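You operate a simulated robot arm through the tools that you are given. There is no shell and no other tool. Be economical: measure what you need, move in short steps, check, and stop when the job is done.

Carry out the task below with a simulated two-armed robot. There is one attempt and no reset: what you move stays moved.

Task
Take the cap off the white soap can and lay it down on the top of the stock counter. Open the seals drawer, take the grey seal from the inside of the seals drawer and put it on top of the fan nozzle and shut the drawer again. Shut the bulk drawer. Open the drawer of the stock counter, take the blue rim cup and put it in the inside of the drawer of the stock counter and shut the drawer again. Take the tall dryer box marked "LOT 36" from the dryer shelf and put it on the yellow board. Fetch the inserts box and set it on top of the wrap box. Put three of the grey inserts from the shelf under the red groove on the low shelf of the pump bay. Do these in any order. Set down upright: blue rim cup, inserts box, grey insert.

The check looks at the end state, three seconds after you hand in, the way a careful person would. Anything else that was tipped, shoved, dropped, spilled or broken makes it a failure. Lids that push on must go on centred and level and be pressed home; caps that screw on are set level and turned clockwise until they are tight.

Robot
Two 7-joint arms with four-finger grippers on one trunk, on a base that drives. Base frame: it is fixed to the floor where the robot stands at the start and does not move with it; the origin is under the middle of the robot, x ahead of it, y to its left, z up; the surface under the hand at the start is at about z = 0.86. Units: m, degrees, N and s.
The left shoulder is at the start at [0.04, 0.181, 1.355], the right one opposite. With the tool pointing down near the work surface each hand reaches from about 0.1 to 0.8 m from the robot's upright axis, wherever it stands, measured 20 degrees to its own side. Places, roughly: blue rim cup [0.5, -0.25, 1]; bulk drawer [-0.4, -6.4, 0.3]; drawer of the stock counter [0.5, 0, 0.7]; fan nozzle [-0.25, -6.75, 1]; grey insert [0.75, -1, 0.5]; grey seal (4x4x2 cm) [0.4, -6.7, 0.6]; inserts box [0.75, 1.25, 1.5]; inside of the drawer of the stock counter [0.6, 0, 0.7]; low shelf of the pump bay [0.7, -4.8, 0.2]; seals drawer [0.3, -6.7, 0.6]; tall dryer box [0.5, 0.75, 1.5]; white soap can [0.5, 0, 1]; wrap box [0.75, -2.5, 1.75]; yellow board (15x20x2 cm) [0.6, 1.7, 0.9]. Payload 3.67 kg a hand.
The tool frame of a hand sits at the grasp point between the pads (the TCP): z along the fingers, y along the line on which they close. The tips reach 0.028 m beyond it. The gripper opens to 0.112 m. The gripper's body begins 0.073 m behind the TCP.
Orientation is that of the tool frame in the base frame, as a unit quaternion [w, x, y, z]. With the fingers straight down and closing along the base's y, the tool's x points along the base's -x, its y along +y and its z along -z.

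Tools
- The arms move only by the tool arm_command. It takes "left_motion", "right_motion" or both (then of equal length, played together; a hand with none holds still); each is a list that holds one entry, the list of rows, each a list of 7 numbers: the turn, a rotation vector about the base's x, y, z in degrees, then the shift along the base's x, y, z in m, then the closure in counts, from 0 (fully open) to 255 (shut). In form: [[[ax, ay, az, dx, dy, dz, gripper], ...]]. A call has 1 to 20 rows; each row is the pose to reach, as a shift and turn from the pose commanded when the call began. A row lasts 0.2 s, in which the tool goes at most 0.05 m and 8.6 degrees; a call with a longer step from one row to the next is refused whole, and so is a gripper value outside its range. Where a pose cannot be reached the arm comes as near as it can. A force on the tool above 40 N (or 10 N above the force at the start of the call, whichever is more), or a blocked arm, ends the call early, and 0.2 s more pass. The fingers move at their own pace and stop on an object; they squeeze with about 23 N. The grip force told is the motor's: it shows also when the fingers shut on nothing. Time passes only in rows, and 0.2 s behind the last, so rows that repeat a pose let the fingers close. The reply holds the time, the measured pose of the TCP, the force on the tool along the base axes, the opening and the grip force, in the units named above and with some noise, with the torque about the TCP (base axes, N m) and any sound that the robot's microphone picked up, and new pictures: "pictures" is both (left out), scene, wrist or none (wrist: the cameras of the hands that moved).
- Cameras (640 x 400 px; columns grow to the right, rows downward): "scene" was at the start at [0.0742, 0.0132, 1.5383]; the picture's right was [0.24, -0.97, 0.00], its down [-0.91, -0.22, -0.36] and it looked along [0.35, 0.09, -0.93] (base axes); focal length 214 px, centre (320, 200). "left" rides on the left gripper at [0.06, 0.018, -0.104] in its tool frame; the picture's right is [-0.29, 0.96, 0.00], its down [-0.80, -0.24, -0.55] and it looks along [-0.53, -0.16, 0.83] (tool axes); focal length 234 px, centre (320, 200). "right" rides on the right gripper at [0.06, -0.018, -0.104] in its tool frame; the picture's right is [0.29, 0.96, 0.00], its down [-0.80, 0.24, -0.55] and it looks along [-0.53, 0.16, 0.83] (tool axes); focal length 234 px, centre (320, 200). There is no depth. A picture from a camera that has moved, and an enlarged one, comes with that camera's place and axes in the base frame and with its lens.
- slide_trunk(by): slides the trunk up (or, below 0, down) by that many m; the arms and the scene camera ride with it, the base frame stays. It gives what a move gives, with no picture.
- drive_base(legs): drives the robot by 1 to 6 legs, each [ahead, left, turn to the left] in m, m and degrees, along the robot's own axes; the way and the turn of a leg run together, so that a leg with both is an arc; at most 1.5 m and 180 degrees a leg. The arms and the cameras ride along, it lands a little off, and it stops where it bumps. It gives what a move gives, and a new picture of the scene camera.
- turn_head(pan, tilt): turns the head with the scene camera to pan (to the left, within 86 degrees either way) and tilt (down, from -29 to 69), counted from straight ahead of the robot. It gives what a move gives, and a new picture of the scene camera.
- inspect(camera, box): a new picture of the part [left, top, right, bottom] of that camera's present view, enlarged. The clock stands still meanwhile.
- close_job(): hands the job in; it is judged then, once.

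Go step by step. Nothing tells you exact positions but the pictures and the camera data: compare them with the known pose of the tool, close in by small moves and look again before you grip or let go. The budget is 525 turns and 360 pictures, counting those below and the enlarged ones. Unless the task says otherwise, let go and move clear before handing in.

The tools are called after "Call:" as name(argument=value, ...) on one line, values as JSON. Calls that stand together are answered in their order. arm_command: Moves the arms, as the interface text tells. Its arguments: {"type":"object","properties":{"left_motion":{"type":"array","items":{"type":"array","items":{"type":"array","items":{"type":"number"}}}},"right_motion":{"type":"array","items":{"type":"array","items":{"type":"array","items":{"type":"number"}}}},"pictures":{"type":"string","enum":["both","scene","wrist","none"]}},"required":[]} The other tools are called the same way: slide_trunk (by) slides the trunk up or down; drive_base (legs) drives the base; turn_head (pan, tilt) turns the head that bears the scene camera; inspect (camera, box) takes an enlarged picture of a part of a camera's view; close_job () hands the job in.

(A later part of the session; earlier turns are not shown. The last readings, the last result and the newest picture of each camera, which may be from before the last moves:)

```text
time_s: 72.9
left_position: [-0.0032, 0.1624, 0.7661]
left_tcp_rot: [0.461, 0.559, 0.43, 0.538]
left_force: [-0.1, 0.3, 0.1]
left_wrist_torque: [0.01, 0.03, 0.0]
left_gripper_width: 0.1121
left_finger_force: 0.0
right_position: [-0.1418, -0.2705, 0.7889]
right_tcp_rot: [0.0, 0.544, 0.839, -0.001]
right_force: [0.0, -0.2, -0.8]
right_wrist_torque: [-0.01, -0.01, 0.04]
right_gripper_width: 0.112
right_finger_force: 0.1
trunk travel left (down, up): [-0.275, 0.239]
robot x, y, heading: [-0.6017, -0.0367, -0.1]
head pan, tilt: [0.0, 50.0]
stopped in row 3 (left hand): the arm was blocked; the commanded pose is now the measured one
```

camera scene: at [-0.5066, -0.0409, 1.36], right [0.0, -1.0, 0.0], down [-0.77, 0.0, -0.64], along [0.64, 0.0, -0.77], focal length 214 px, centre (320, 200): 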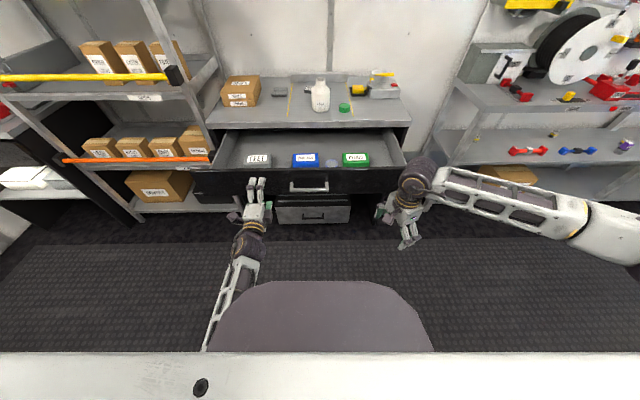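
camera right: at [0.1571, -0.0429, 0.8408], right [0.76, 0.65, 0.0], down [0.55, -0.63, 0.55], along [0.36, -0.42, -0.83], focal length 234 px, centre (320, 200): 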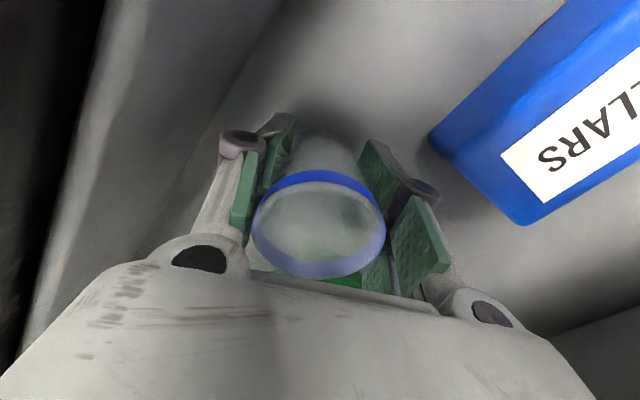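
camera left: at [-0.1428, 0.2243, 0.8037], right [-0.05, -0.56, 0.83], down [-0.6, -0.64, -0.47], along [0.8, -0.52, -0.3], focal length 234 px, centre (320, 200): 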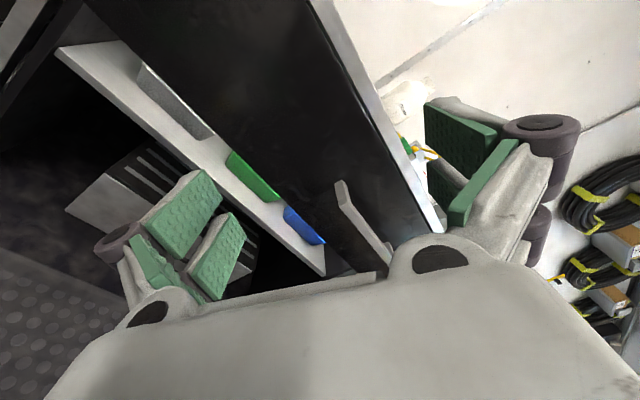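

I shift the base 15 cm to the right instead, so the hand lines up with the handle without crossing the body.

Call:
drive_base(legs=[[0, -0.155, 0]])

Call:
arm_command(left_motion=[[[0, 0, 0, 0.0, 0.01, 0.01, 0], [-4, 0.2, 1, 0, 0.01, 0.01, 0], [-8, 0.4, 2, 0, 0.0, 0, 0], [-11.8, 0.6, 3, 0, 0, -0.01, 0], [-11.8, 0.6, 3, 0, 0, -0.021, 0]]], pictures="both")

```text
time_s: 74.3
left_position: [-0.0034, 0.0054, 0.7668]
left_tcp_rot: [0.46, 0.559, 0.43, 0.539]
left_force: [0.5, 0.5, 0.4]
left_wrist_torque: [0.02, 0.0, 0.04]
left_gripper_width: 0.112
left_finger_force: 0.2
right_position: [-0.1421, -0.4258, 0.7891]
right_tcp_rot: [-0.001, 0.544, 0.839, 0.002]
right_force: [0.1, -0.5, -0.3]
right_wrist_torque: [0.03, 0.03, -0.03]
right_gripper_width: 0.1121
right_finger_force: 0.0
trunk travel left (down, up): [-0.275, 0.239]
robot x, y, heading: [-0.6055, -0.1933, 0.0]
head pan, tilt: [0.0, 50.0]
camera scene: at [-0.5069, -0.1964, 1.36], right [0.0, -1.0, 0.0], down [-0.77, 0.0, -0.64], along [0.64, 0.0, -0.77], focal length 214 px, centre (320, 200)
```

scene: 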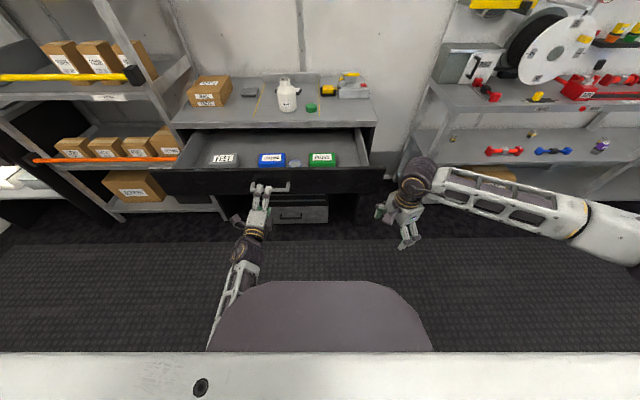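

```text
time_s: 75.7
left_position: [-0.0076, 0.0403, 0.7352]
left_tcp_rot: [0.472, 0.543, 0.46, 0.521]
left_force: [-0.4, 1.1, 0.3]
left_wrist_torque: [-0.03, -0.01, -0.03]
left_gripper_width: 0.1123
left_finger_force: 0.0
right_position: [-0.1424, -0.4246, 0.7904]
right_tcp_rot: [-0.001, 0.544, 0.839, 0.0]
right_force: [0.1, 0.6, -0.1]
right_wrist_torque: [0.02, 0.02, 0.01]
right_gripper_width: 0.112
right_finger_force: 0.1
trunk travel left (down, up): [-0.275, 0.239]
robot x, y, heading: [-0.6069, -0.1946, -0.1]
head pan, tilt: [0.0, 50.0]
stopped in row 5 (left hand): the arm was blocked; the commanded pose is now the measured one
camera scene: at [-0.5069, -0.1946, 1.3601], right [0.0, -1.0, 0.0], down [-0.77, 0.0, -0.64], along [0.64, 0.0, -0.77], focal length 214 px, centre (320, 200)
camera left: at [-0.1109, 0.1017, 0.7633], right [0.0, -0.41, 0.91], down [-0.58, -0.74, -0.34], along [0.81, -0.53, -0.24], focal length 234 px, centre (320, 200)
```

scene: 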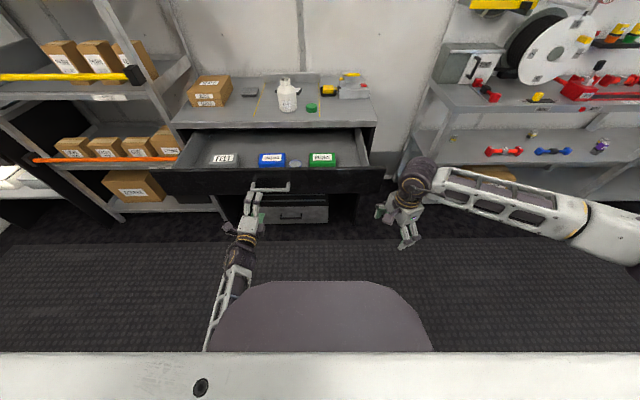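
left: 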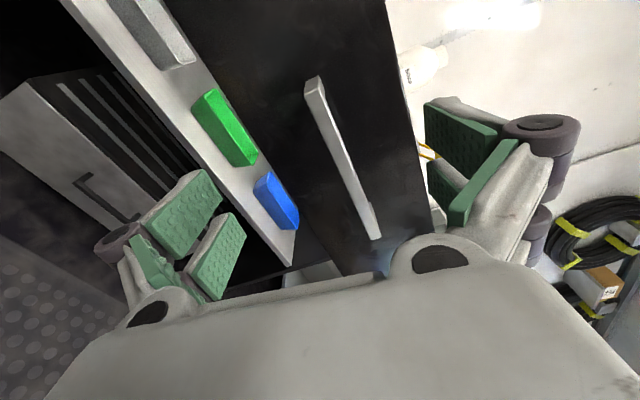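

Good enough: the bar lies between the open fingers' line. I drive the base up to it.

Call:
drive_base(legs=[[0.073, -0.035, 0]])

Call:
arm_command(left_motion=[[[0, 0, 0, 0, 0, 0, 80], [0, 0, 0, 0, 0, 0, 160], [0, 0, 0, 0, 0, 0, 230], [0, 0, 0, 0, 0, 0, 230], [0, 0, 0, 0, 0, 0, 230]]], pictures="wrist")

```text
time_s: 76.8
left_position: [0.0658, 0.0062, 0.7343]
left_tcp_rot: [0.471, 0.543, 0.461, 0.521]
left_force: [-0.5, -0.7, 0.0]
left_wrist_torque: [-0.01, -0.01, 0.0]
left_gripper_width: 0.1122
left_finger_force: 0.1
right_position: [-0.069, -0.4598, 0.7893]
right_tcp_rot: [-0.001, 0.544, 0.839, -0.001]
right_force: [0.4, -0.2, -0.3]
right_wrist_torque: [0.04, 0.07, 0.0]
right_gripper_width: 0.1119
right_finger_force: 0.1
trunk travel left (down, up): [-0.275, 0.239]
robot x, y, heading: [-0.5324, -0.2314, -0.2]
head pan, tilt: [0.0, 50.0]
camera scene: at [-0.4323, -0.2306, 1.3598], right [0.0, -1.0, 0.0], down [-0.77, 0.0, -0.64], along [0.64, 0.0, -0.77], focal length 214 px, centre (320, 200)
```

scene: 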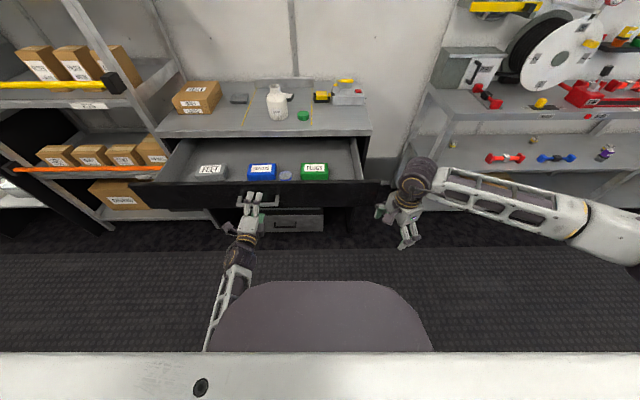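

```text
time_s: 78.0
left_position: [0.0651, 0.0062, 0.7412]
left_tcp_rot: [0.475, 0.541, 0.457, 0.523]
left_force: [1.1, 0.2, 27.0]
left_wrist_torque: [-0.75, -0.09, -0.38]
left_gripper_width: 0.0249
left_finger_force: 13.6
right_position: [-0.0714, -0.4604, 0.7913]
right_tcp_rot: [0.0, 0.544, 0.839, 0.001]
right_force: [-0.5, 0.4, 0.2]
right_wrist_torque: [0.01, -0.03, -0.02]
right_gripper_width: 0.112
right_finger_force: 0.0
trunk travel left (down, up): [-0.275, 0.239]
robot x, y, heading: [-0.5284, -0.228, -0.3]
head pan, tilt: [0.0, 50.0]
camera left: at [-0.0384, 0.0662, 0.7676], right [-0.01, -0.41, 0.91], down [-0.58, -0.74, -0.34], along [0.81, -0.53, -0.23], focal length 234 px, centre (320, 200)
```

left: 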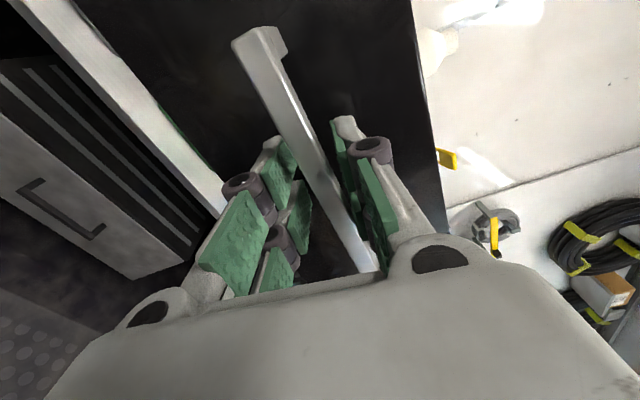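

Straddled and held. I drive forward 0.24 m to push the drawer in.

Call:
drive_base(legs=[[0.24, 0, 0]])

Call:
inspect(camera="left", box=[0, 0, 640, 400])

```text
time_s: 79.8
left_position: [0.3055, 0.0064, 0.7399]
left_tcp_rot: [0.474, 0.541, 0.456, 0.523]
left_force: [-0.4, 11.2, 31.4]
left_wrist_torque: [-0.94, -0.12, 0.02]
left_gripper_width: 0.0266
left_finger_force: 14.5
right_position: [0.1696, -0.4612, 0.7918]
right_tcp_rot: [0.0, 0.543, 0.84, 0.0]
right_force: [0.9, -0.3, 0.8]
right_wrist_torque: [0.0, 0.04, -0.03]
right_gripper_width: 0.112
right_finger_force: 0.0
trunk travel left (down, up): [-0.275, 0.239]
robot x, y, heading: [-0.2917, -0.2306, -0.1]
head pan, tilt: [0.0, 50.0]
camera scene: at [-0.195, -0.2303, 1.3602], right [0.0, -1.0, 0.0], down [-0.77, 0.0, -0.64], along [0.64, 0.0, -0.77], focal length 214 px, centre (320, 200)
```

scene: 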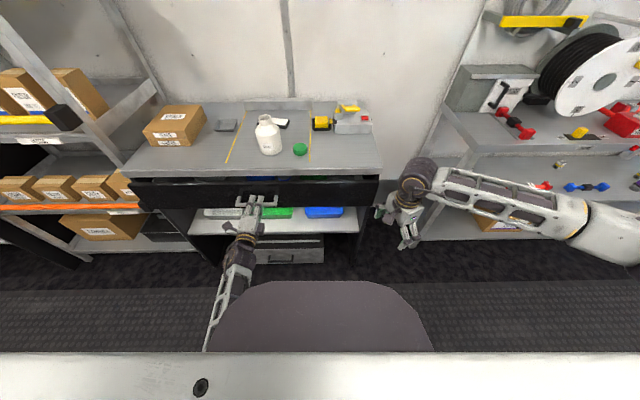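

```text
1.00 times, centred on (320, 200) of left (not enlarged: the box is as wide or as high as the picture)
camera zoom: at [0.2028, 0.0659, 0.7671], right [-0.01, -0.41, 0.91], down [-0.58, -0.74, -0.34], along [0.81, -0.53, -0.23], focal length 234 px, centre (320, 200)
```

zoom: 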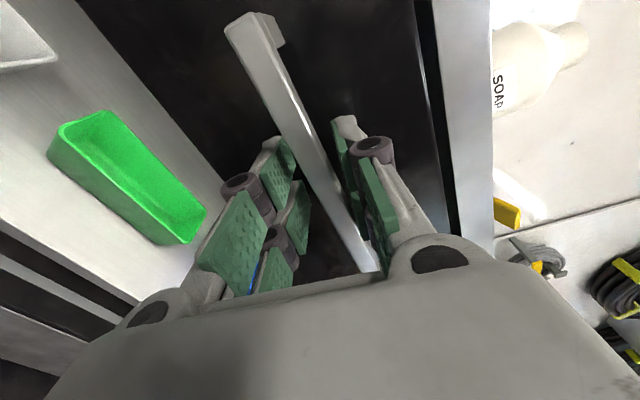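

Nearly shut; I push another ~2 cm until it stops.

Call:
drive_base(legs=[[0.025, 0, 0]])

```text
time_s: 80.7
left_position: [0.3278, 0.0049, 0.7448]
left_tcp_rot: [0.481, 0.536, 0.456, 0.523]
left_force: [-9.4, -0.7, 4.7]
left_wrist_torque: [-2.63, 0.1, 0.61]
left_gripper_width: 0.016
left_finger_force: 45.0
right_position: [0.1949, -0.4599, 0.7901]
right_tcp_rot: [0.001, 0.544, 0.839, -0.001]
right_force: [0.2, -0.2, -0.7]
right_wrist_torque: [-0.01, -0.02, 0.0]
right_gripper_width: 0.1119
right_finger_force: 0.1
trunk travel left (down, up): [-0.275, 0.239]
robot x, y, heading: [-0.2682, -0.2305, 0.1]
head pan, tilt: [0.0, 50.0]
stopped in leg 1: the force on the tool passed its limit at 130 N (the readings are from after the stop); the commanded pose is now the measured one
camera scene: at [-0.1717, -0.2302, 1.36], right [0.0, -1.0, 0.0], down [-0.77, 0.0, -0.64], along [0.64, 0.0, -0.77], focal length 214 px, centre (320, 200)
```

scene: 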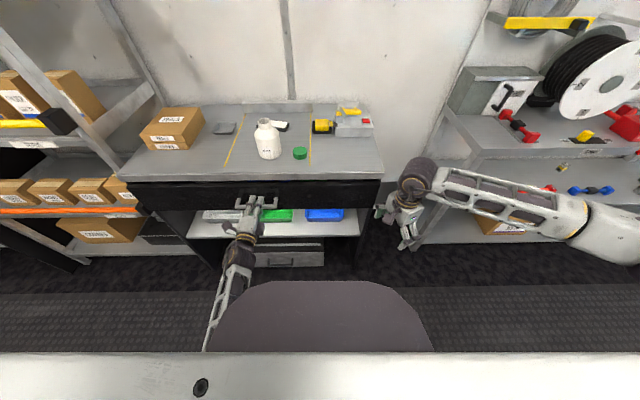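

The drawer is shut against its stop. I release and back away.

Call:
arm_command(left_motion=[[[0, 0, 0, 0, 0, 0, 150], [0, 0, 0, 0, 0, 0, 60], [0, 0, 0, 0, 0, 0, 0], [0, 0, 0, 0, 0, 0, 0], [0, 0, 0, 0, 0, 0, 0]]], pictures="none")

Call:
drive_base(legs=[[-0.35, 0, 0]])

Call:
inspect(camera="scene", box=[140, 90, 420, 265])

```text
time_s: 81.9
left_position: [0.3274, 0.0071, 0.7435]
left_tcp_rot: [0.479, 0.538, 0.455, 0.523]
left_force: [-0.1, 0.2, -0.4]
left_wrist_torque: [0.02, 0.03, -0.02]
left_gripper_width: 0.1119
left_finger_force: 0.0
right_position: [0.1948, -0.4611, 0.7898]
right_tcp_rot: [0.0, 0.543, 0.839, 0.0]
right_force: [-0.6, -0.1, -0.2]
right_wrist_torque: [0.01, -0.01, 0.0]
right_gripper_width: 0.112
right_finger_force: 0.1
trunk travel left (down, up): [-0.275, 0.239]
robot x, y, heading: [-0.2638, -0.2291, -0.1]
head pan, tilt: [0.0, 50.0]
```

```text
time_s: 84.2
left_position: [-0.021, 0.0058, 0.745]
left_tcp_rot: [0.479, 0.538, 0.454, 0.524]
left_force: [-0.3, -0.5, 0.4]
left_wrist_torque: [-0.01, 0.01, 0.01]
left_gripper_width: 0.112
left_finger_force: 0.0
right_position: [-0.1552, -0.4596, 0.7903]
right_tcp_rot: [0.0, 0.544, 0.839, 0.0]
right_force: [0.4, 0.8, -0.1]
right_wrist_torque: [0.0, 0.0, 0.01]
right_gripper_width: 0.1121
right_finger_force: 0.0
trunk travel left (down, up): [-0.275, 0.239]
robot x, y, heading: [-0.6185, -0.2272, -0.3]
head pan, tilt: [0.0, 50.0]
camera scene: at [-0.5195, -0.2299, 1.3601], right [0.0, -1.0, 0.0], down [-0.77, 0.0, -0.64], along [0.64, 0.0, -0.77], focal length 214 px, centre (320, 200)
```

scene: 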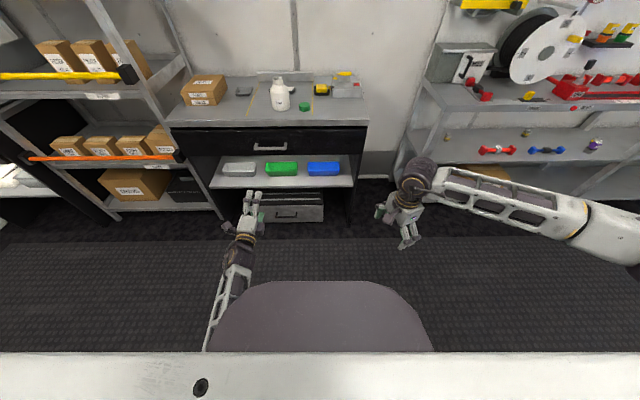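

```text
2.29 times, centred on (280, 178) of scene
camera zoom: at [-0.5195, -0.2299, 1.3601], right [0.0, -1.0, 0.0], down [-0.77, 0.0, -0.64], along [0.64, 0.0, -0.77], focal length 490 px, centre (411, 251)
```

zoom: 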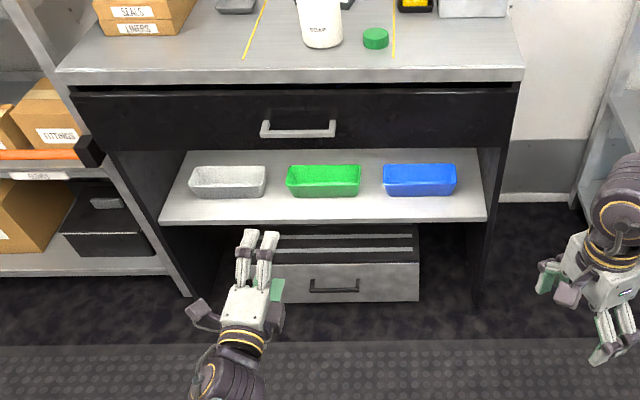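

Counter part is done. Next the dryer shelf to the left: raise the trunk and drive there, keeping back from the shelves.

Call:
slide_trunk(by=0.235)

Call:
drive_base(legs=[[0, 1.1, 0]])

Call:
turn_head(pan=0, tilt=15)

```text
time_s: 86.7
left_position: [-0.0197, 0.007, 0.977]
left_tcp_rot: [0.478, 0.539, 0.455, 0.523]
left_force: [0.2, -0.5, 0.6]
left_wrist_torque: [-0.03, -0.02, -0.04]
left_gripper_width: 0.1119
left_finger_force: 0.2
right_position: [-0.1532, -0.4599, 1.0247]
right_tcp_rot: [-0.002, 0.544, 0.839, -0.001]
right_force: [0.7, 0.1, -0.2]
right_wrist_torque: [-0.03, 0.0, -0.01]
right_gripper_width: 0.1121
right_finger_force: 0.2
trunk travel left (down, up): [-0.51, 0.004]
robot x, y, heading: [-0.6174, -0.2277, -0.1]
head pan, tilt: [0.0, 50.0]
```

```text
time_s: 92.5
left_position: [-0.0169, 1.0975, 0.9785]
left_tcp_rot: [0.48, 0.54, 0.454, 0.522]
left_force: [0.1, 0.1, 0.5]
left_wrist_torque: [-0.02, -0.01, 0.01]
left_gripper_width: 0.1118
left_finger_force: 0.1
right_position: [-0.1533, 0.6336, 1.0238]
right_tcp_rot: [0.0, 0.545, 0.838, -0.001]
right_force: [0.1, 0.1, 0.5]
right_wrist_torque: [-0.01, 0.0, 0.0]
right_gripper_width: 0.1118
right_finger_force: 0.0
trunk travel left (down, up): [-0.51, 0.004]
robot x, y, heading: [-0.6152, 0.8665, -0.5]
head pan, tilt: [0.0, 50.0]
camera scene: at [-0.5162, 0.8639, 1.5945], right [0.0, -1.0, 0.0], down [-0.77, 0.0, -0.64], along [0.64, 0.0, -0.77], focal length 214 px, centre (320, 200)
```

scene: 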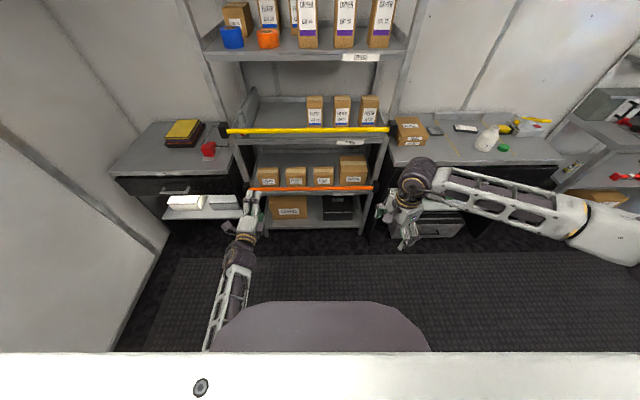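

```text
time_s: 93.5
left_position: [-0.0172, 1.0987, 0.9786]
left_tcp_rot: [0.479, 0.54, 0.454, 0.522]
left_force: [-1.1, -0.8, -0.1]
left_wrist_torque: [-0.02, 0.01, 0.01]
left_gripper_width: 0.1121
left_finger_force: 0.0
right_position: [-0.1522, 0.6324, 1.0239]
right_tcp_rot: [-0.001, 0.545, 0.838, 0.0]
right_force: [0.5, -0.7, -0.2]
right_wrist_torque: [0.01, -0.02, -0.01]
right_gripper_width: 0.1121
right_finger_force: 0.0
trunk travel left (down, up): [-0.51, 0.004]
robot x, y, heading: [-0.6133, 0.8629, -0.1]
head pan, tilt: [0.0, 15.0]
camera scene: at [-0.4998, 0.8639, 1.6482], right [0.0, -1.0, 0.0], down [-0.26, 0.0, -0.97], along [0.97, 0.0, -0.26], focal length 214 px, centre (320, 200)
```

scene: 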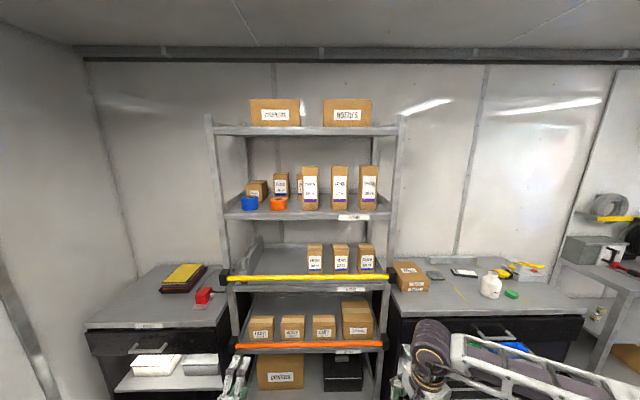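

Call:
inspect(camera="scene", box=[220, 85, 400, 225])

Call:
inspect(camera="scene", box=[230, 155, 390, 225])

Call:
inspect(camera="scene", box=[90, 240, 240, 340])

```text
2.86 times, centred on (310, 155) of scene
camera zoom: at [-0.4998, 0.8639, 1.6482], right [0.0, -1.0, 0.0], down [-0.26, 0.0, -0.97], along [0.97, 0.0, -0.26], focal length 613 px, centre (349, 329)
```

zoom: 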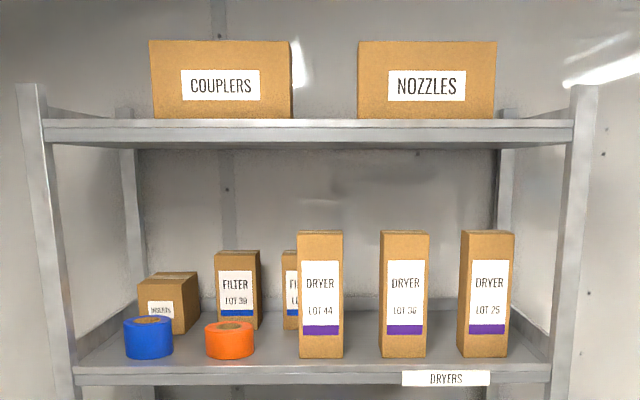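

```text
4.00 times, centred on (310, 190) of scene
camera zoom: at [-0.4998, 0.8639, 1.6482], right [0.0, -1.0, 0.0], down [-0.26, 0.0, -0.97], along [0.97, 0.0, -0.26], focal length 858 px, centre (360, 240)
```

zoom: 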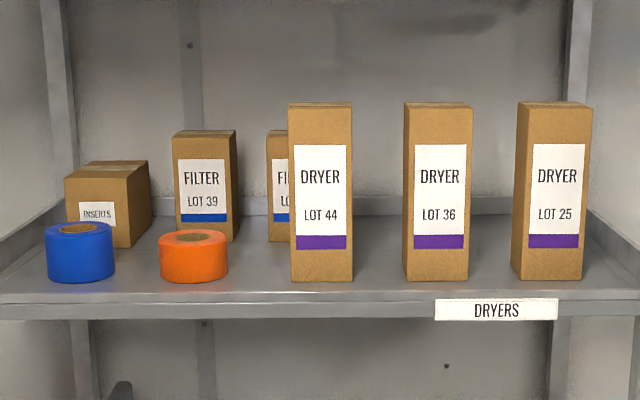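

```text
4.00 times, centred on (165, 290) of scene
camera zoom: at [-0.4998, 0.8639, 1.6482], right [0.0, -1.0, 0.0], down [-0.26, 0.0, -0.97], along [0.97, 0.0, -0.26], focal length 858 px, centre (940, -160)
```

zoom: 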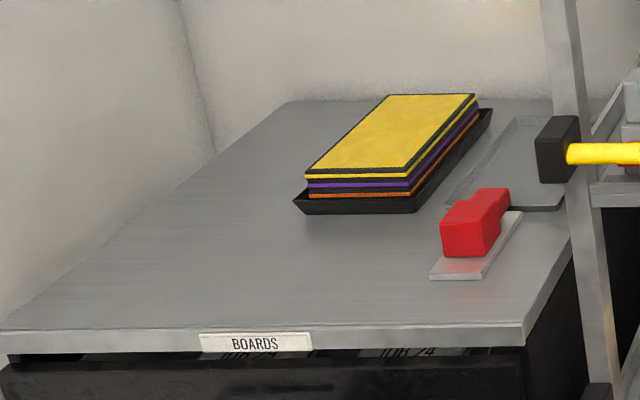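

LOT 36 is the middle tall box, front face near x≈0.46, y≈0.774, spanning z≈1.34–1.545. I'll take it from the front with the left hand: rotate it to point forward with fingers closing sideways and raise it.

Call:
arm_command(left_motion=[[[-8, 0.2, 0.1, -0.02, 0, 0.03, 0], [-16, 0.4, 0.3, -0.04, 0, 0.06, 0], [-24, 0.6, 0.4, -0.05, 0, 0.09, 0], [-32, 0.8, 0.5, -0.05, 0, 0.13, 0], [-40, 1, 0.7, -0.05, 0, 0.17, 0], [-48, 1.2, 0.8, -0.05, 0, 0.21, 0], [-56, 1.3, 0.9, -0.05, 0, 0.25, 0], [-64, 1.5, 1.0, -0.05, 0, 0.29, 0], [-72, 1.7, 1.2, -0.05, 0, 0.33, 0], [-80, 1.9, 1.3, -0.05, 0, 0.37, 0], [-88, 2.1, 1.4, -0.05, 0, 0.41, 0], [-95, 2.2, 1.5, -0.05, 0, 0.45, 0], [-97.3, 2.3, 1.6, -0.05, 0, 0.48, 0]]], pictures="scene")

```text
time_s: 96.3
left_position: [-0.0598, 1.0973, 1.4603]
left_tcp_rot: [0.706, 0.0, 0.708, -0.001]
left_force: [-0.4, 0.0, -0.1]
left_wrist_torque: [0.01, -0.01, 0.01]
left_gripper_width: 0.1118
left_finger_force: 0.1
left hand out of reach, approached as far as the arm can: row 10, 11, 12, 13
right_position: [-0.1517, 0.6324, 1.0246]
right_tcp_rot: [-0.001, 0.546, 0.838, -0.001]
right_force: [-0.3, -0.1, 0.1]
right_wrist_torque: [0.0, 0.02, 0.0]
right_gripper_width: 0.1118
right_finger_force: 0.1
trunk travel left (down, up): [-0.51, 0.004]
robot x, y, heading: [-0.6107, 0.8656, -0.2]
head pan, tilt: [0.0, 15.0]
camera scene: at [-0.4994, 0.864, 1.6482], right [0.0, -1.0, 0.0], down [-0.26, 0.0, -0.97], along [0.97, 0.0, -0.26], focal length 214 px, centre (320, 200)
```

scene: 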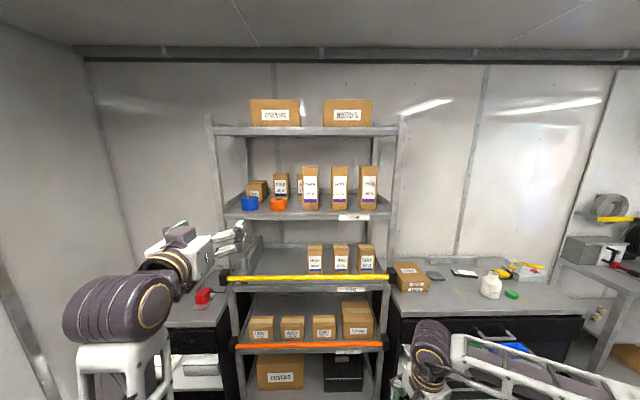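

Hand is level at z 1.46. I drive right 0.32 to line up with the box, then forward partway and look with the hand camera.

Call:
drive_base(legs=[[0, -0.323, 0], [0.38, 0, 0]])

Call:
inspect(camera="left", box=[0, 0, 640, 400])

```text
time_s: 100.5
left_position: [0.3162, 0.7746, 1.4604]
left_tcp_rot: [0.707, 0.001, 0.707, 0.0]
left_force: [0.1, 0.2, 0.4]
left_wrist_torque: [-0.03, -0.02, 0.02]
left_gripper_width: 0.112
left_finger_force: 0.0
right_position: [0.2274, 0.311, 1.0251]
right_tcp_rot: [-0.001, 0.545, 0.838, -0.001]
right_force: [-0.6, 0.8, 0.4]
right_wrist_torque: [-0.02, 0.0, -0.02]
right_gripper_width: 0.112
right_finger_force: 0.0
trunk travel left (down, up): [-0.51, 0.004]
robot x, y, heading: [-0.235, 0.5414, -0.3]
head pan, tilt: [0.0, 15.0]
camera scene: at [-0.1203, 0.5411, 1.6483], right [0.0, -1.0, 0.0], down [-0.26, 0.0, -0.97], along [0.97, 0.0, -0.26], focal length 214 px, centre (320, 200)
```

scene: 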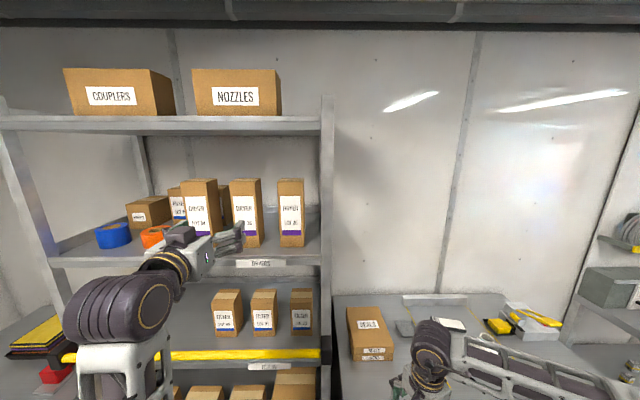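

```text
1.00 times, centred on (320, 200) of left (not enlarged: the box is as wide or as high as the picture)
camera zoom: at [0.2123, 0.7921, 1.4014], right [0.0, 0.96, 0.29], down [-0.55, -0.24, 0.8], along [0.83, -0.16, 0.53], focal length 234 px, centre (320, 200)
```

zoom: 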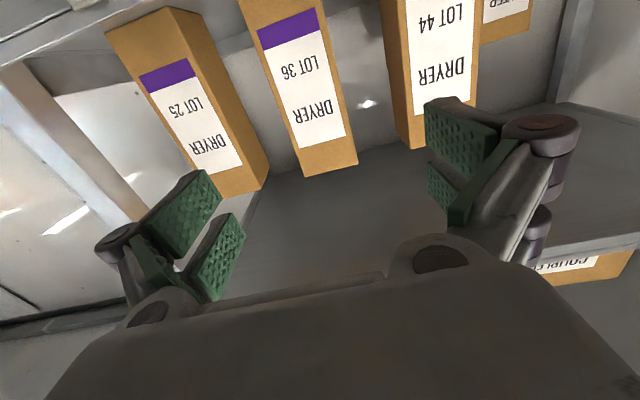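

LOT 36's front face is at x≈0.50, y≈0.767, top 1.54. I extend the left hand around it with fingers slightly pre-closed.

Call:
arm_command(left_motion=[[[0, 0, 0, 0.02, -0.007, 0, 30], [0, 0, 0, 0.05, -0.007, 0, 30], [0, 0, 0, 0.08, -0.007, 0, 30], [0, 0, 0, 0.11, -0.007, 0, 30], [0, 0, 0, 0.14, -0.007, 0, 30], [0, 0, 0, 0.16, -0.007, 0, 30]]], pictures="wrist")

Call:
inspect(camera="scene", box=[120, 160, 340, 290])

```text
time_s: 101.9
left_position: [0.4809, 0.7695, 1.4599]
left_tcp_rot: [0.707, 0.0, 0.708, 0.001]
left_force: [0.7, 0.6, -0.2]
left_wrist_torque: [-0.02, 0.01, 0.03]
left_gripper_width: 0.0988
left_finger_force: 0.1
right_position: [0.23, 0.3117, 1.0248]
right_tcp_rot: [-0.001, 0.545, 0.838, -0.001]
right_force: [0.0, -0.5, -0.3]
right_wrist_torque: [-0.03, 0.01, -0.01]
right_gripper_width: 0.1121
right_finger_force: 0.2
trunk travel left (down, up): [-0.51, 0.004]
robot x, y, heading: [-0.2335, 0.5437, -0.2]
head pan, tilt: [0.0, 15.0]
camera left: at [0.3751, 0.7859, 1.4009], right [0.0, 0.96, 0.29], down [-0.55, -0.24, 0.8], along [0.83, -0.16, 0.53], focal length 234 px, centre (320, 200)
```

left: 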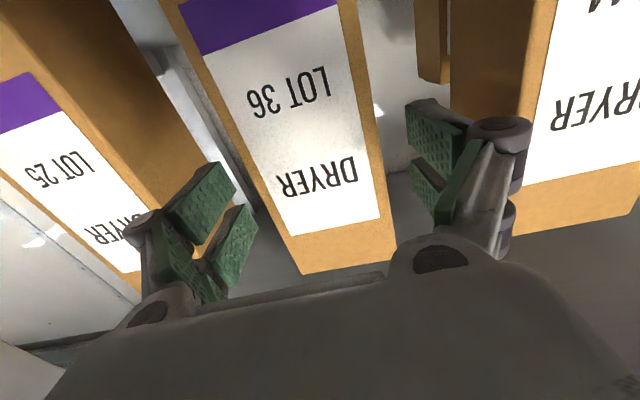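

```text
2.91 times, centred on (230, 225) of scene
camera zoom: at [-0.118, 0.5413, 1.6481], right [0.0, -1.0, 0.0], down [-0.26, 0.0, -0.97], along [0.97, 0.0, -0.26], focal length 624 px, centre (582, 127)
```

zoom: 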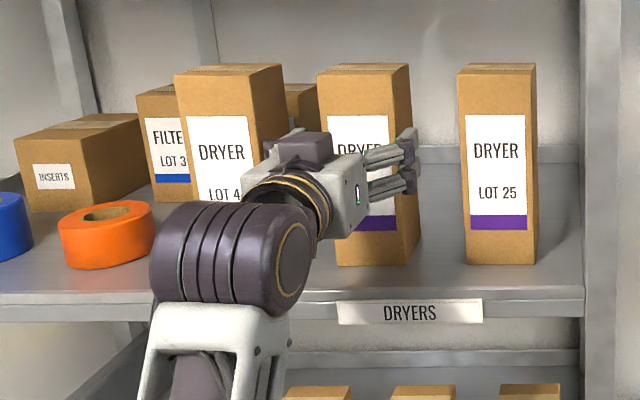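

Call:
arm_command(left_motion=[[[0, 0, 0, 0.005, -0.004, 0, 30], [0, 0, 0, 0.025, -0.004, 0, 30], [0, 0, 0, 0.045, -0.004, 0, 30], [0, 0, 0, 0.05, -0.004, 0, 30], [0, 0, 0, 0.05, -0.004, 0, 80], [0, 0, 0, 0.05, -0.004, 0, 140], [0, 0, 0, 0.05, -0.004, 0, 200], [0, 0, 0, 0.05, -0.004, 0, 200]]], pictures="wrist")

```text
time_s: 103.7
left_position: [0.5292, 0.7639, 1.4603]
left_tcp_rot: [0.707, -0.001, 0.708, 0.001]
left_force: [1.2, 0.8, 2.5]
left_wrist_torque: [-0.05, -0.12, 0.07]
left_gripper_width: 0.0748
left_finger_force: 23.3
right_position: [0.2283, 0.3106, 1.0234]
right_tcp_rot: [-0.001, 0.545, 0.838, -0.001]
right_force: [-0.1, 0.6, -1.8]
right_wrist_torque: [0.02, -0.04, -0.02]
right_gripper_width: 0.1118
right_finger_force: 0.0
trunk travel left (down, up): [-0.51, 0.004]
robot x, y, heading: [-0.2325, 0.54, 0.1]
head pan, tilt: [0.0, 15.0]
camera left: at [0.4234, 0.7814, 1.401], right [0.0, 0.96, 0.29], down [-0.55, -0.24, 0.8], along [0.83, -0.16, 0.53], focal length 234 px, centre (320, 200)
```

left: 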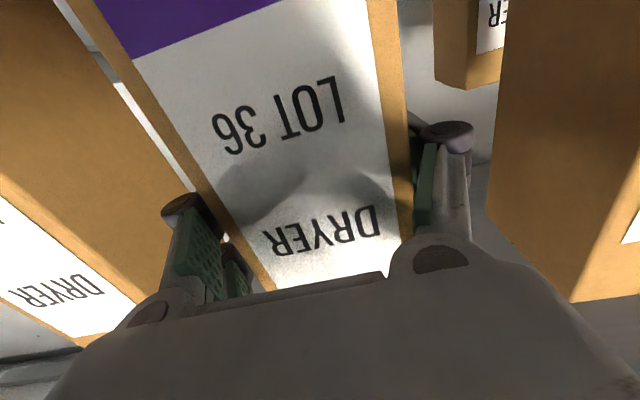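

Gripped. I lift it 3.5 cm, then withdraw by driving the base straight back.

Call:
arm_command(left_motion=[[[0, 0, 0, 0, 0, 0.012, 220], [0, 0, 0, 0, 0, 0.024, 220], [0, 0, 0, 0, 0, 0.035, 220]]], pictures="none")

Call:
drive_base(legs=[[-0.42, 0, 0]])

```text
time_s: 104.5
left_position: [0.5298, 0.7638, 1.4948]
left_tcp_rot: [0.707, 0.0, 0.707, 0.0]
left_force: [0.1, -0.4, -4.1]
left_wrist_torque: [0.02, 0.04, -0.01]
left_gripper_width: 0.0748
left_finger_force: 23.1
right_position: [0.2292, 0.3099, 1.0234]
right_tcp_rot: [-0.001, 0.544, 0.839, -0.001]
right_force: [0.1, 0.3, 0.6]
right_wrist_torque: [0.0, -0.01, -0.03]
right_gripper_width: 0.1118
right_finger_force: 0.0
trunk travel left (down, up): [-0.51, 0.004]
robot x, y, heading: [-0.2316, 0.5439, -0.6]
head pan, tilt: [0.0, 15.0]
```

```text
time_s: 107.2
left_position: [0.1114, 0.7624, 1.4934]
left_tcp_rot: [0.706, 0.001, 0.709, 0.0]
left_force: [-0.4, -0.3, -3.2]
left_wrist_torque: [-0.01, -0.03, -0.01]
left_gripper_width: 0.0751
left_finger_force: 22.9
right_position: [-0.1921, 0.3104, 1.0239]
right_tcp_rot: [-0.001, 0.546, 0.838, -0.002]
right_force: [-0.6, -0.6, -0.4]
right_wrist_torque: [0.01, 0.01, 0.01]
right_gripper_width: 0.1119
right_finger_force: 0.1
trunk travel left (down, up): [-0.51, 0.004]
robot x, y, heading: [-0.6553, 0.5458, -0.2]
head pan, tilt: [0.0, 15.0]
camera scene: at [-0.5372, 0.5428, 1.648], right [-0.01, -1.0, 0.0], down [-0.26, 0.0, -0.97], along [0.97, -0.01, -0.26], focal length 214 px, centre (320, 200)
```

scene: 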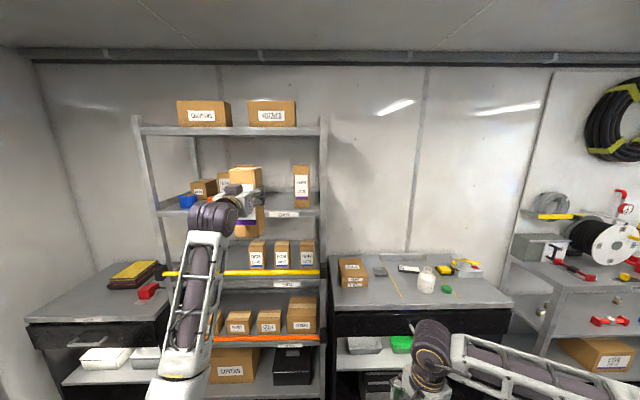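

The box is out safely. I drive left to line up with the yellow board (about x 0.59, y 1.65), still well back, and look.

Call:
drive_base(legs=[[0, 0.885, 0]])

Call:
turn_head(pan=10, tilt=35)

```text
time_s: 112.0
left_position: [0.1202, 1.6559, 1.4939]
left_tcp_rot: [0.706, 0.003, 0.708, -0.002]
left_force: [0.5, -0.1, -3.4]
left_wrist_torque: [0.01, 0.03, -0.02]
left_gripper_width: 0.0752
left_finger_force: 22.7
right_position: [-0.1849, 1.2063, 1.0238]
right_tcp_rot: [-0.001, 0.549, 0.836, -0.001]
right_force: [0.1, -0.4, 1.2]
right_wrist_torque: [0.03, 0.01, 0.01]
right_gripper_width: 0.1119
right_finger_force: 0.1
trunk travel left (down, up): [-0.51, 0.004]
robot x, y, heading: [-0.6457, 1.4416, -0.9]
head pan, tilt: [0.0, 15.0]
camera scene: at [-0.5304, 1.4396, 1.6482], right [-0.01, -1.0, 0.0], down [-0.26, 0.0, -0.97], along [0.97, -0.01, -0.26], focal length 214 px, centre (320, 200)
```

scene: 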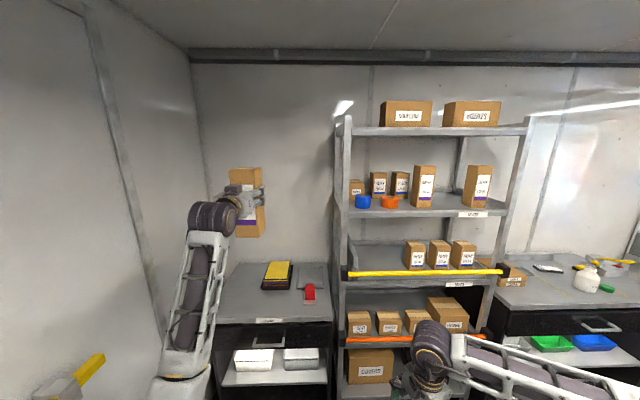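

```text
time_s: 112.9
left_position: [0.1208, 1.6577, 1.4943]
left_tcp_rot: [0.706, 0.003, 0.708, -0.003]
left_force: [0.0, -0.2, -4.2]
left_wrist_torque: [0.01, 0.01, 0.02]
left_gripper_width: 0.075
left_finger_force: 23.0
right_position: [-0.1849, 1.2059, 1.0238]
right_tcp_rot: [-0.001, 0.549, 0.836, -0.002]
right_force: [-0.4, 0.2, -0.2]
right_wrist_torque: [0.0, 0.0, 0.0]
right_gripper_width: 0.1119
right_finger_force: 0.0
trunk travel left (down, up): [-0.51, 0.004]
robot x, y, heading: [-0.643, 1.4417, -0.7]
head pan, tilt: [10.0, 35.0]
camera scene: at [-0.5369, 1.4561, 1.6163], right [0.16, -0.99, 0.0], down [-0.57, -0.09, -0.82], along [0.81, 0.13, -0.57], focal length 214 px, centre (320, 200)
```

scene: 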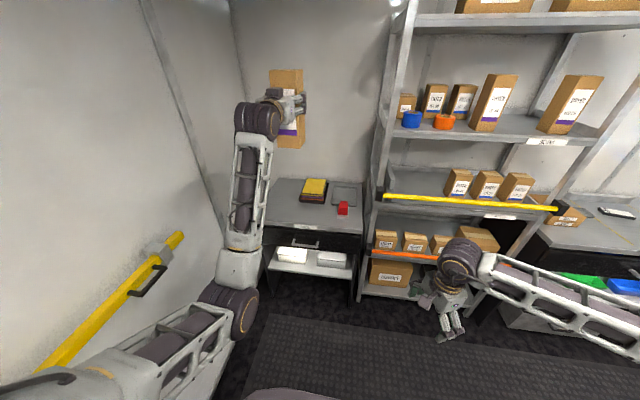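

Call:
inspect(camera="scene", box=[280, 165, 380, 228])

```text
6.35 times, centred on (330, 196) of scene
camera zoom: at [-0.5369, 1.4561, 1.6163], right [0.16, -0.99, 0.0], down [-0.57, -0.09, -0.82], along [0.81, 0.13, -0.57], focal length 1362 px, centre (256, 222)
```

zoom: 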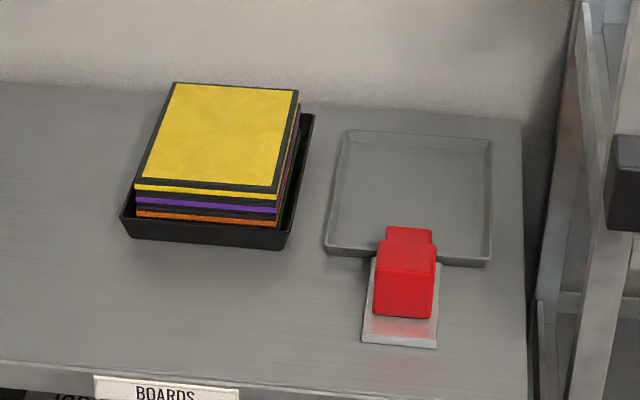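

Board stack centre is near (0.59, 1.66), top about 0.925. I lower the box with the arm to TCP z≈1.12 while still clear of the table, then drive in.

Call:
arm_command(left_motion=[[[0, 0, 0, 0, 0, -0.035, 220], [0, 0, 0, 0, 0, -0.07, 220], [0, 0, 0, 0, 0, -0.105, 220], [0, 0, 0, 0, 0, -0.14, 220], [0, 0, 0, 0, 0, -0.175, 220], [0, 0, 0, 0, 0, -0.21, 220], [0, 0, 0, 0, 0, -0.245, 220], [0, 0, 0, 0, 0, -0.28, 220], [0, 0, 0, 0, 0, -0.315, 220], [0, 0, 0, 0, 0, -0.345, 220], [0, 0, 0, 0, 0, -0.37, 220]]], pictures="scene")

```text
time_s: 115.3
left_position: [0.1208, 1.6569, 1.1226]
left_tcp_rot: [0.707, 0.003, 0.708, -0.002]
left_force: [0.1, 0.2, -2.9]
left_wrist_torque: [0.0, 0.04, 0.05]
left_gripper_width: 0.0748
left_finger_force: 23.0
right_position: [-0.1855, 1.2071, 1.0245]
right_tcp_rot: [0.0, 0.549, 0.836, -0.001]
right_force: [0.4, -0.1, 0.6]
right_wrist_torque: [-0.02, 0.0, 0.0]
right_gripper_width: 0.1119
right_finger_force: 0.2
trunk travel left (down, up): [-0.51, 0.004]
robot x, y, heading: [-0.6439, 1.4441, -1.0]
head pan, tilt: [10.0, 35.0]
camera scene: at [-0.5367, 1.4558, 1.6162], right [0.16, -0.99, 0.0], down [-0.57, -0.09, -0.82], along [0.81, 0.13, -0.57], focal length 214 px, centre (320, 200)
```

scene: 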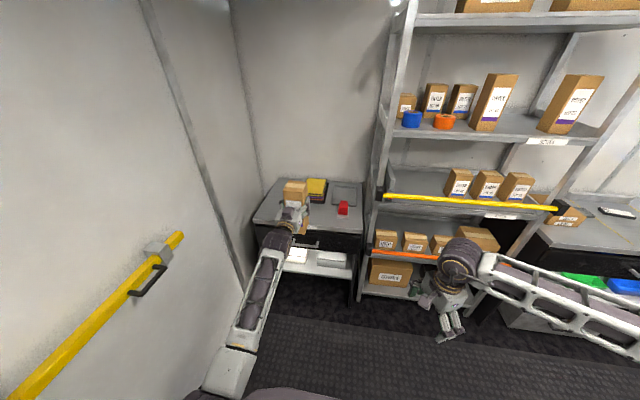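

Call:
arm_command(right_motion=[[[0, 0, 0, -0.03, -0.03, 0, 0], [0, 0, 0, -0.06, -0.06, 0, 0], [0, 0, 0, -0.09, -0.09, 0, 0]]], pictures="none")

Call:
drive_base(legs=[[0.45, 0, 0.9]])

Call:
inspect(camera="left", box=[0, 0, 640, 400])

```text
time_s: 116.1
left_position: [0.1194, 1.6574, 1.1239]
left_tcp_rot: [0.707, 0.003, 0.707, -0.003]
left_force: [0.4, -0.3, -2.5]
left_wrist_torque: [0.04, 0.0, 0.03]
left_gripper_width: 0.0748
left_finger_force: 23.2
right_position: [-0.2758, 1.1159, 1.0252]
right_tcp_rot: [0.0, 0.548, 0.836, 0.0]
right_force: [-0.3, 0.0, 0.0]
right_wrist_torque: [0.01, 0.03, -0.01]
right_gripper_width: 0.1121
right_finger_force: 0.0
trunk travel left (down, up): [-0.51, 0.004]
robot x, y, heading: [-0.6454, 1.4437, -0.7]
head pan, tilt: [10.0, 35.0]
```

```text
time_s: 118.8
left_position: [0.5666, 1.6688, 1.1233]
left_tcp_rot: [0.707, -0.003, 0.708, 0.003]
left_force: [-0.3, 0.7, -3.2]
left_wrist_torque: [0.02, 0.02, -0.02]
left_gripper_width: 0.075
left_finger_force: 22.8
right_position: [0.1813, 1.1221, 1.024]
right_tcp_rot: [0.0, 0.541, 0.841, 0.0]
right_force: [0.5, 1.0, -0.1]
right_wrist_torque: [-0.02, -0.01, 0.0]
right_gripper_width: 0.1122
right_finger_force: 0.0
trunk travel left (down, up): [-0.51, 0.004]
robot x, y, heading: [-0.1924, 1.4425, 0.5]
head pan, tilt: [10.0, 35.0]
camera scene: at [-0.0865, 1.4562, 1.6163], right [0.18, -0.98, 0.0], down [-0.56, -0.1, -0.82], along [0.81, 0.15, -0.57], focal length 214 px, centre (320, 200)
```

scene: 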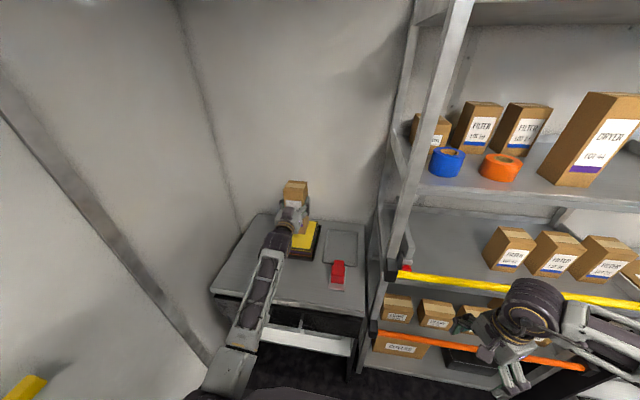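

```text
1.00 times, centred on (320, 200) of left (not enlarged: the box is as wide or as high as the picture)
camera zoom: at [0.4615, 1.6861, 1.0648], right [-0.01, 0.96, 0.29], down [-0.55, -0.25, 0.8], along [0.83, -0.15, 0.53], focal length 234 px, centre (320, 200)
```

zoom: 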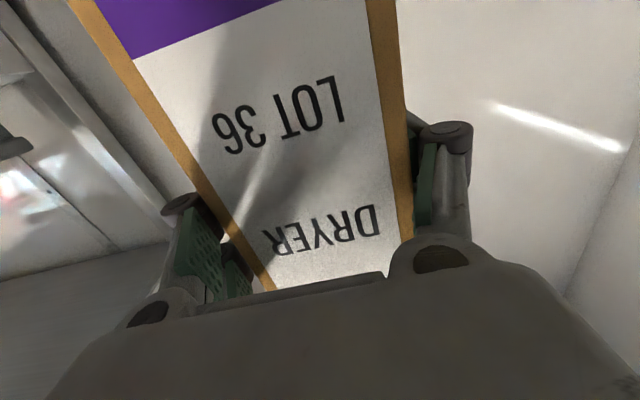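

Call:
inspect(camera="scene", box=[225, 165, 365, 305])

```text
2.86 times, centred on (295, 235) of scene
camera zoom: at [-0.0865, 1.4562, 1.6163], right [0.18, -0.98, 0.0], down [-0.56, -0.1, -0.82], along [0.81, 0.15, -0.57], focal length 613 px, centre (391, 100)
```

zoom: 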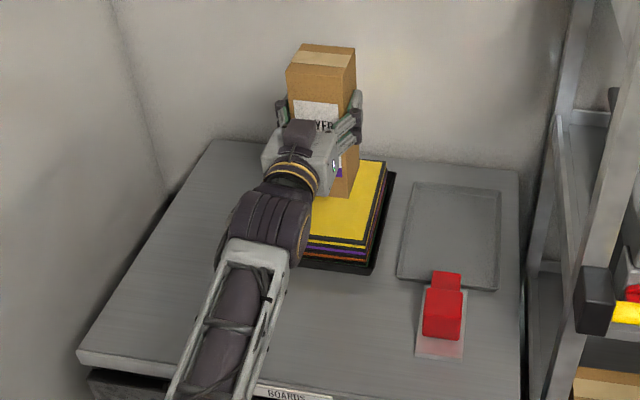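

Aligned within centimetres; I shift to (0.60, 1.675) and lower to just above the board.

Call:
arm_command(left_motion=[[[0, 0, 0, 0.02, 0.003, 0, 220], [0, 0, 0, 0.033, 0.006, -0.01, 220], [0, 0, 0, 0.033, 0.006, -0.025, 220], [0, 0, 0, 0.033, 0.006, -0.04, 220], [0, 0, 0, 0.033, 0.006, -0.05, 220]]], pictures="none")

Call:
inspect(camera="scene", box=[245, 185, 345, 285])

```text
time_s: 120.0
left_position: [0.6014, 1.6751, 1.0721]
left_tcp_rot: [0.706, -0.002, 0.709, 0.003]
left_force: [0.2, -0.1, -2.9]
left_wrist_torque: [-0.02, 0.0, 0.0]
left_gripper_width: 0.075
left_finger_force: 22.9
right_position: [0.183, 1.1218, 1.0245]
right_tcp_rot: [-0.001, 0.541, 0.841, -0.001]
right_force: [-0.3, -0.4, 0.4]
right_wrist_torque: [0.02, 0.01, 0.01]
right_gripper_width: 0.1119
right_finger_force: 0.1
trunk travel left (down, up): [-0.51, 0.004]
robot x, y, heading: [-0.1936, 1.4369, 0.3]
head pan, tilt: [10.0, 35.0]
```

```text
4.00 times, centred on (295, 235) of scene
camera zoom: at [-0.085, 1.4562, 1.6162], right [0.18, -0.98, 0.0], down [-0.56, -0.1, -0.82], along [0.81, 0.15, -0.57], focal length 858 px, centre (420, 60)
```

zoom: 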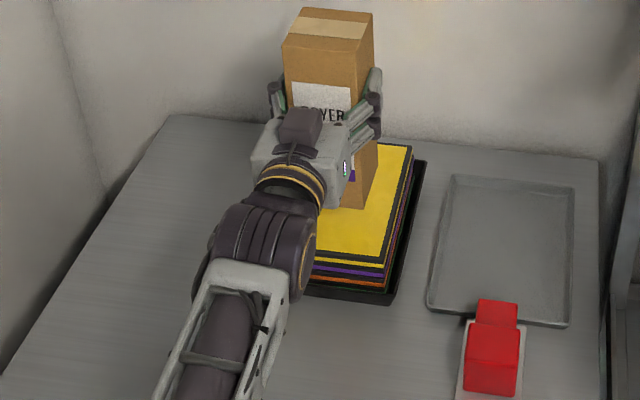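

Call:
arm_command(left_motion=[[[0, 0, 0, 0, 0, -0.003, 220], [0, 0, 0, 0, 0, -0.006, 220], [0, 0, 0, 0, 0, -0.009, 220]]], pictures="none")

Call:
arm_command(left_motion=[[[0, 0, 0, 0, 0, -0.003, 220], [0, 0, 0, 0, 0, -0.006, 220]]], pictures="none")

```text
time_s: 120.8
left_position: [0.6004, 1.6753, 1.0646]
left_tcp_rot: [0.706, -0.003, 0.708, 0.003]
left_force: [-0.1, 0.5, -3.0]
left_wrist_torque: [-0.04, 0.02, 0.0]
left_gripper_width: 0.0749
left_finger_force: 23.3
right_position: [0.1829, 1.1213, 1.0249]
right_tcp_rot: [-0.001, 0.541, 0.841, -0.001]
right_force: [0.5, 0.3, -0.2]
right_wrist_torque: [-0.03, 0.0, -0.04]
right_gripper_width: 0.112
right_finger_force: 0.2
trunk travel left (down, up): [-0.51, 0.004]
robot x, y, heading: [-0.1934, 1.4436, 0.4]
head pan, tilt: [10.0, 35.0]
```

```text
time_s: 121.5
left_position: [0.6015, 1.6759, 1.0576]
left_tcp_rot: [0.706, -0.003, 0.708, 0.004]
left_force: [0.1, 0.5, -2.8]
left_wrist_torque: [0.03, -0.01, 0.01]
left_gripper_width: 0.0748
left_finger_force: 23.7
right_position: [0.1832, 1.1221, 1.0245]
right_tcp_rot: [0.0, 0.541, 0.841, -0.001]
right_force: [-0.1, -0.4, -0.8]
right_wrist_torque: [0.0, 0.01, -0.03]
right_gripper_width: 0.112
right_finger_force: 0.0
trunk travel left (down, up): [-0.51, 0.004]
robot x, y, heading: [-0.1915, 1.4411, 0.0]
head pan, tilt: [10.0, 35.0]
```

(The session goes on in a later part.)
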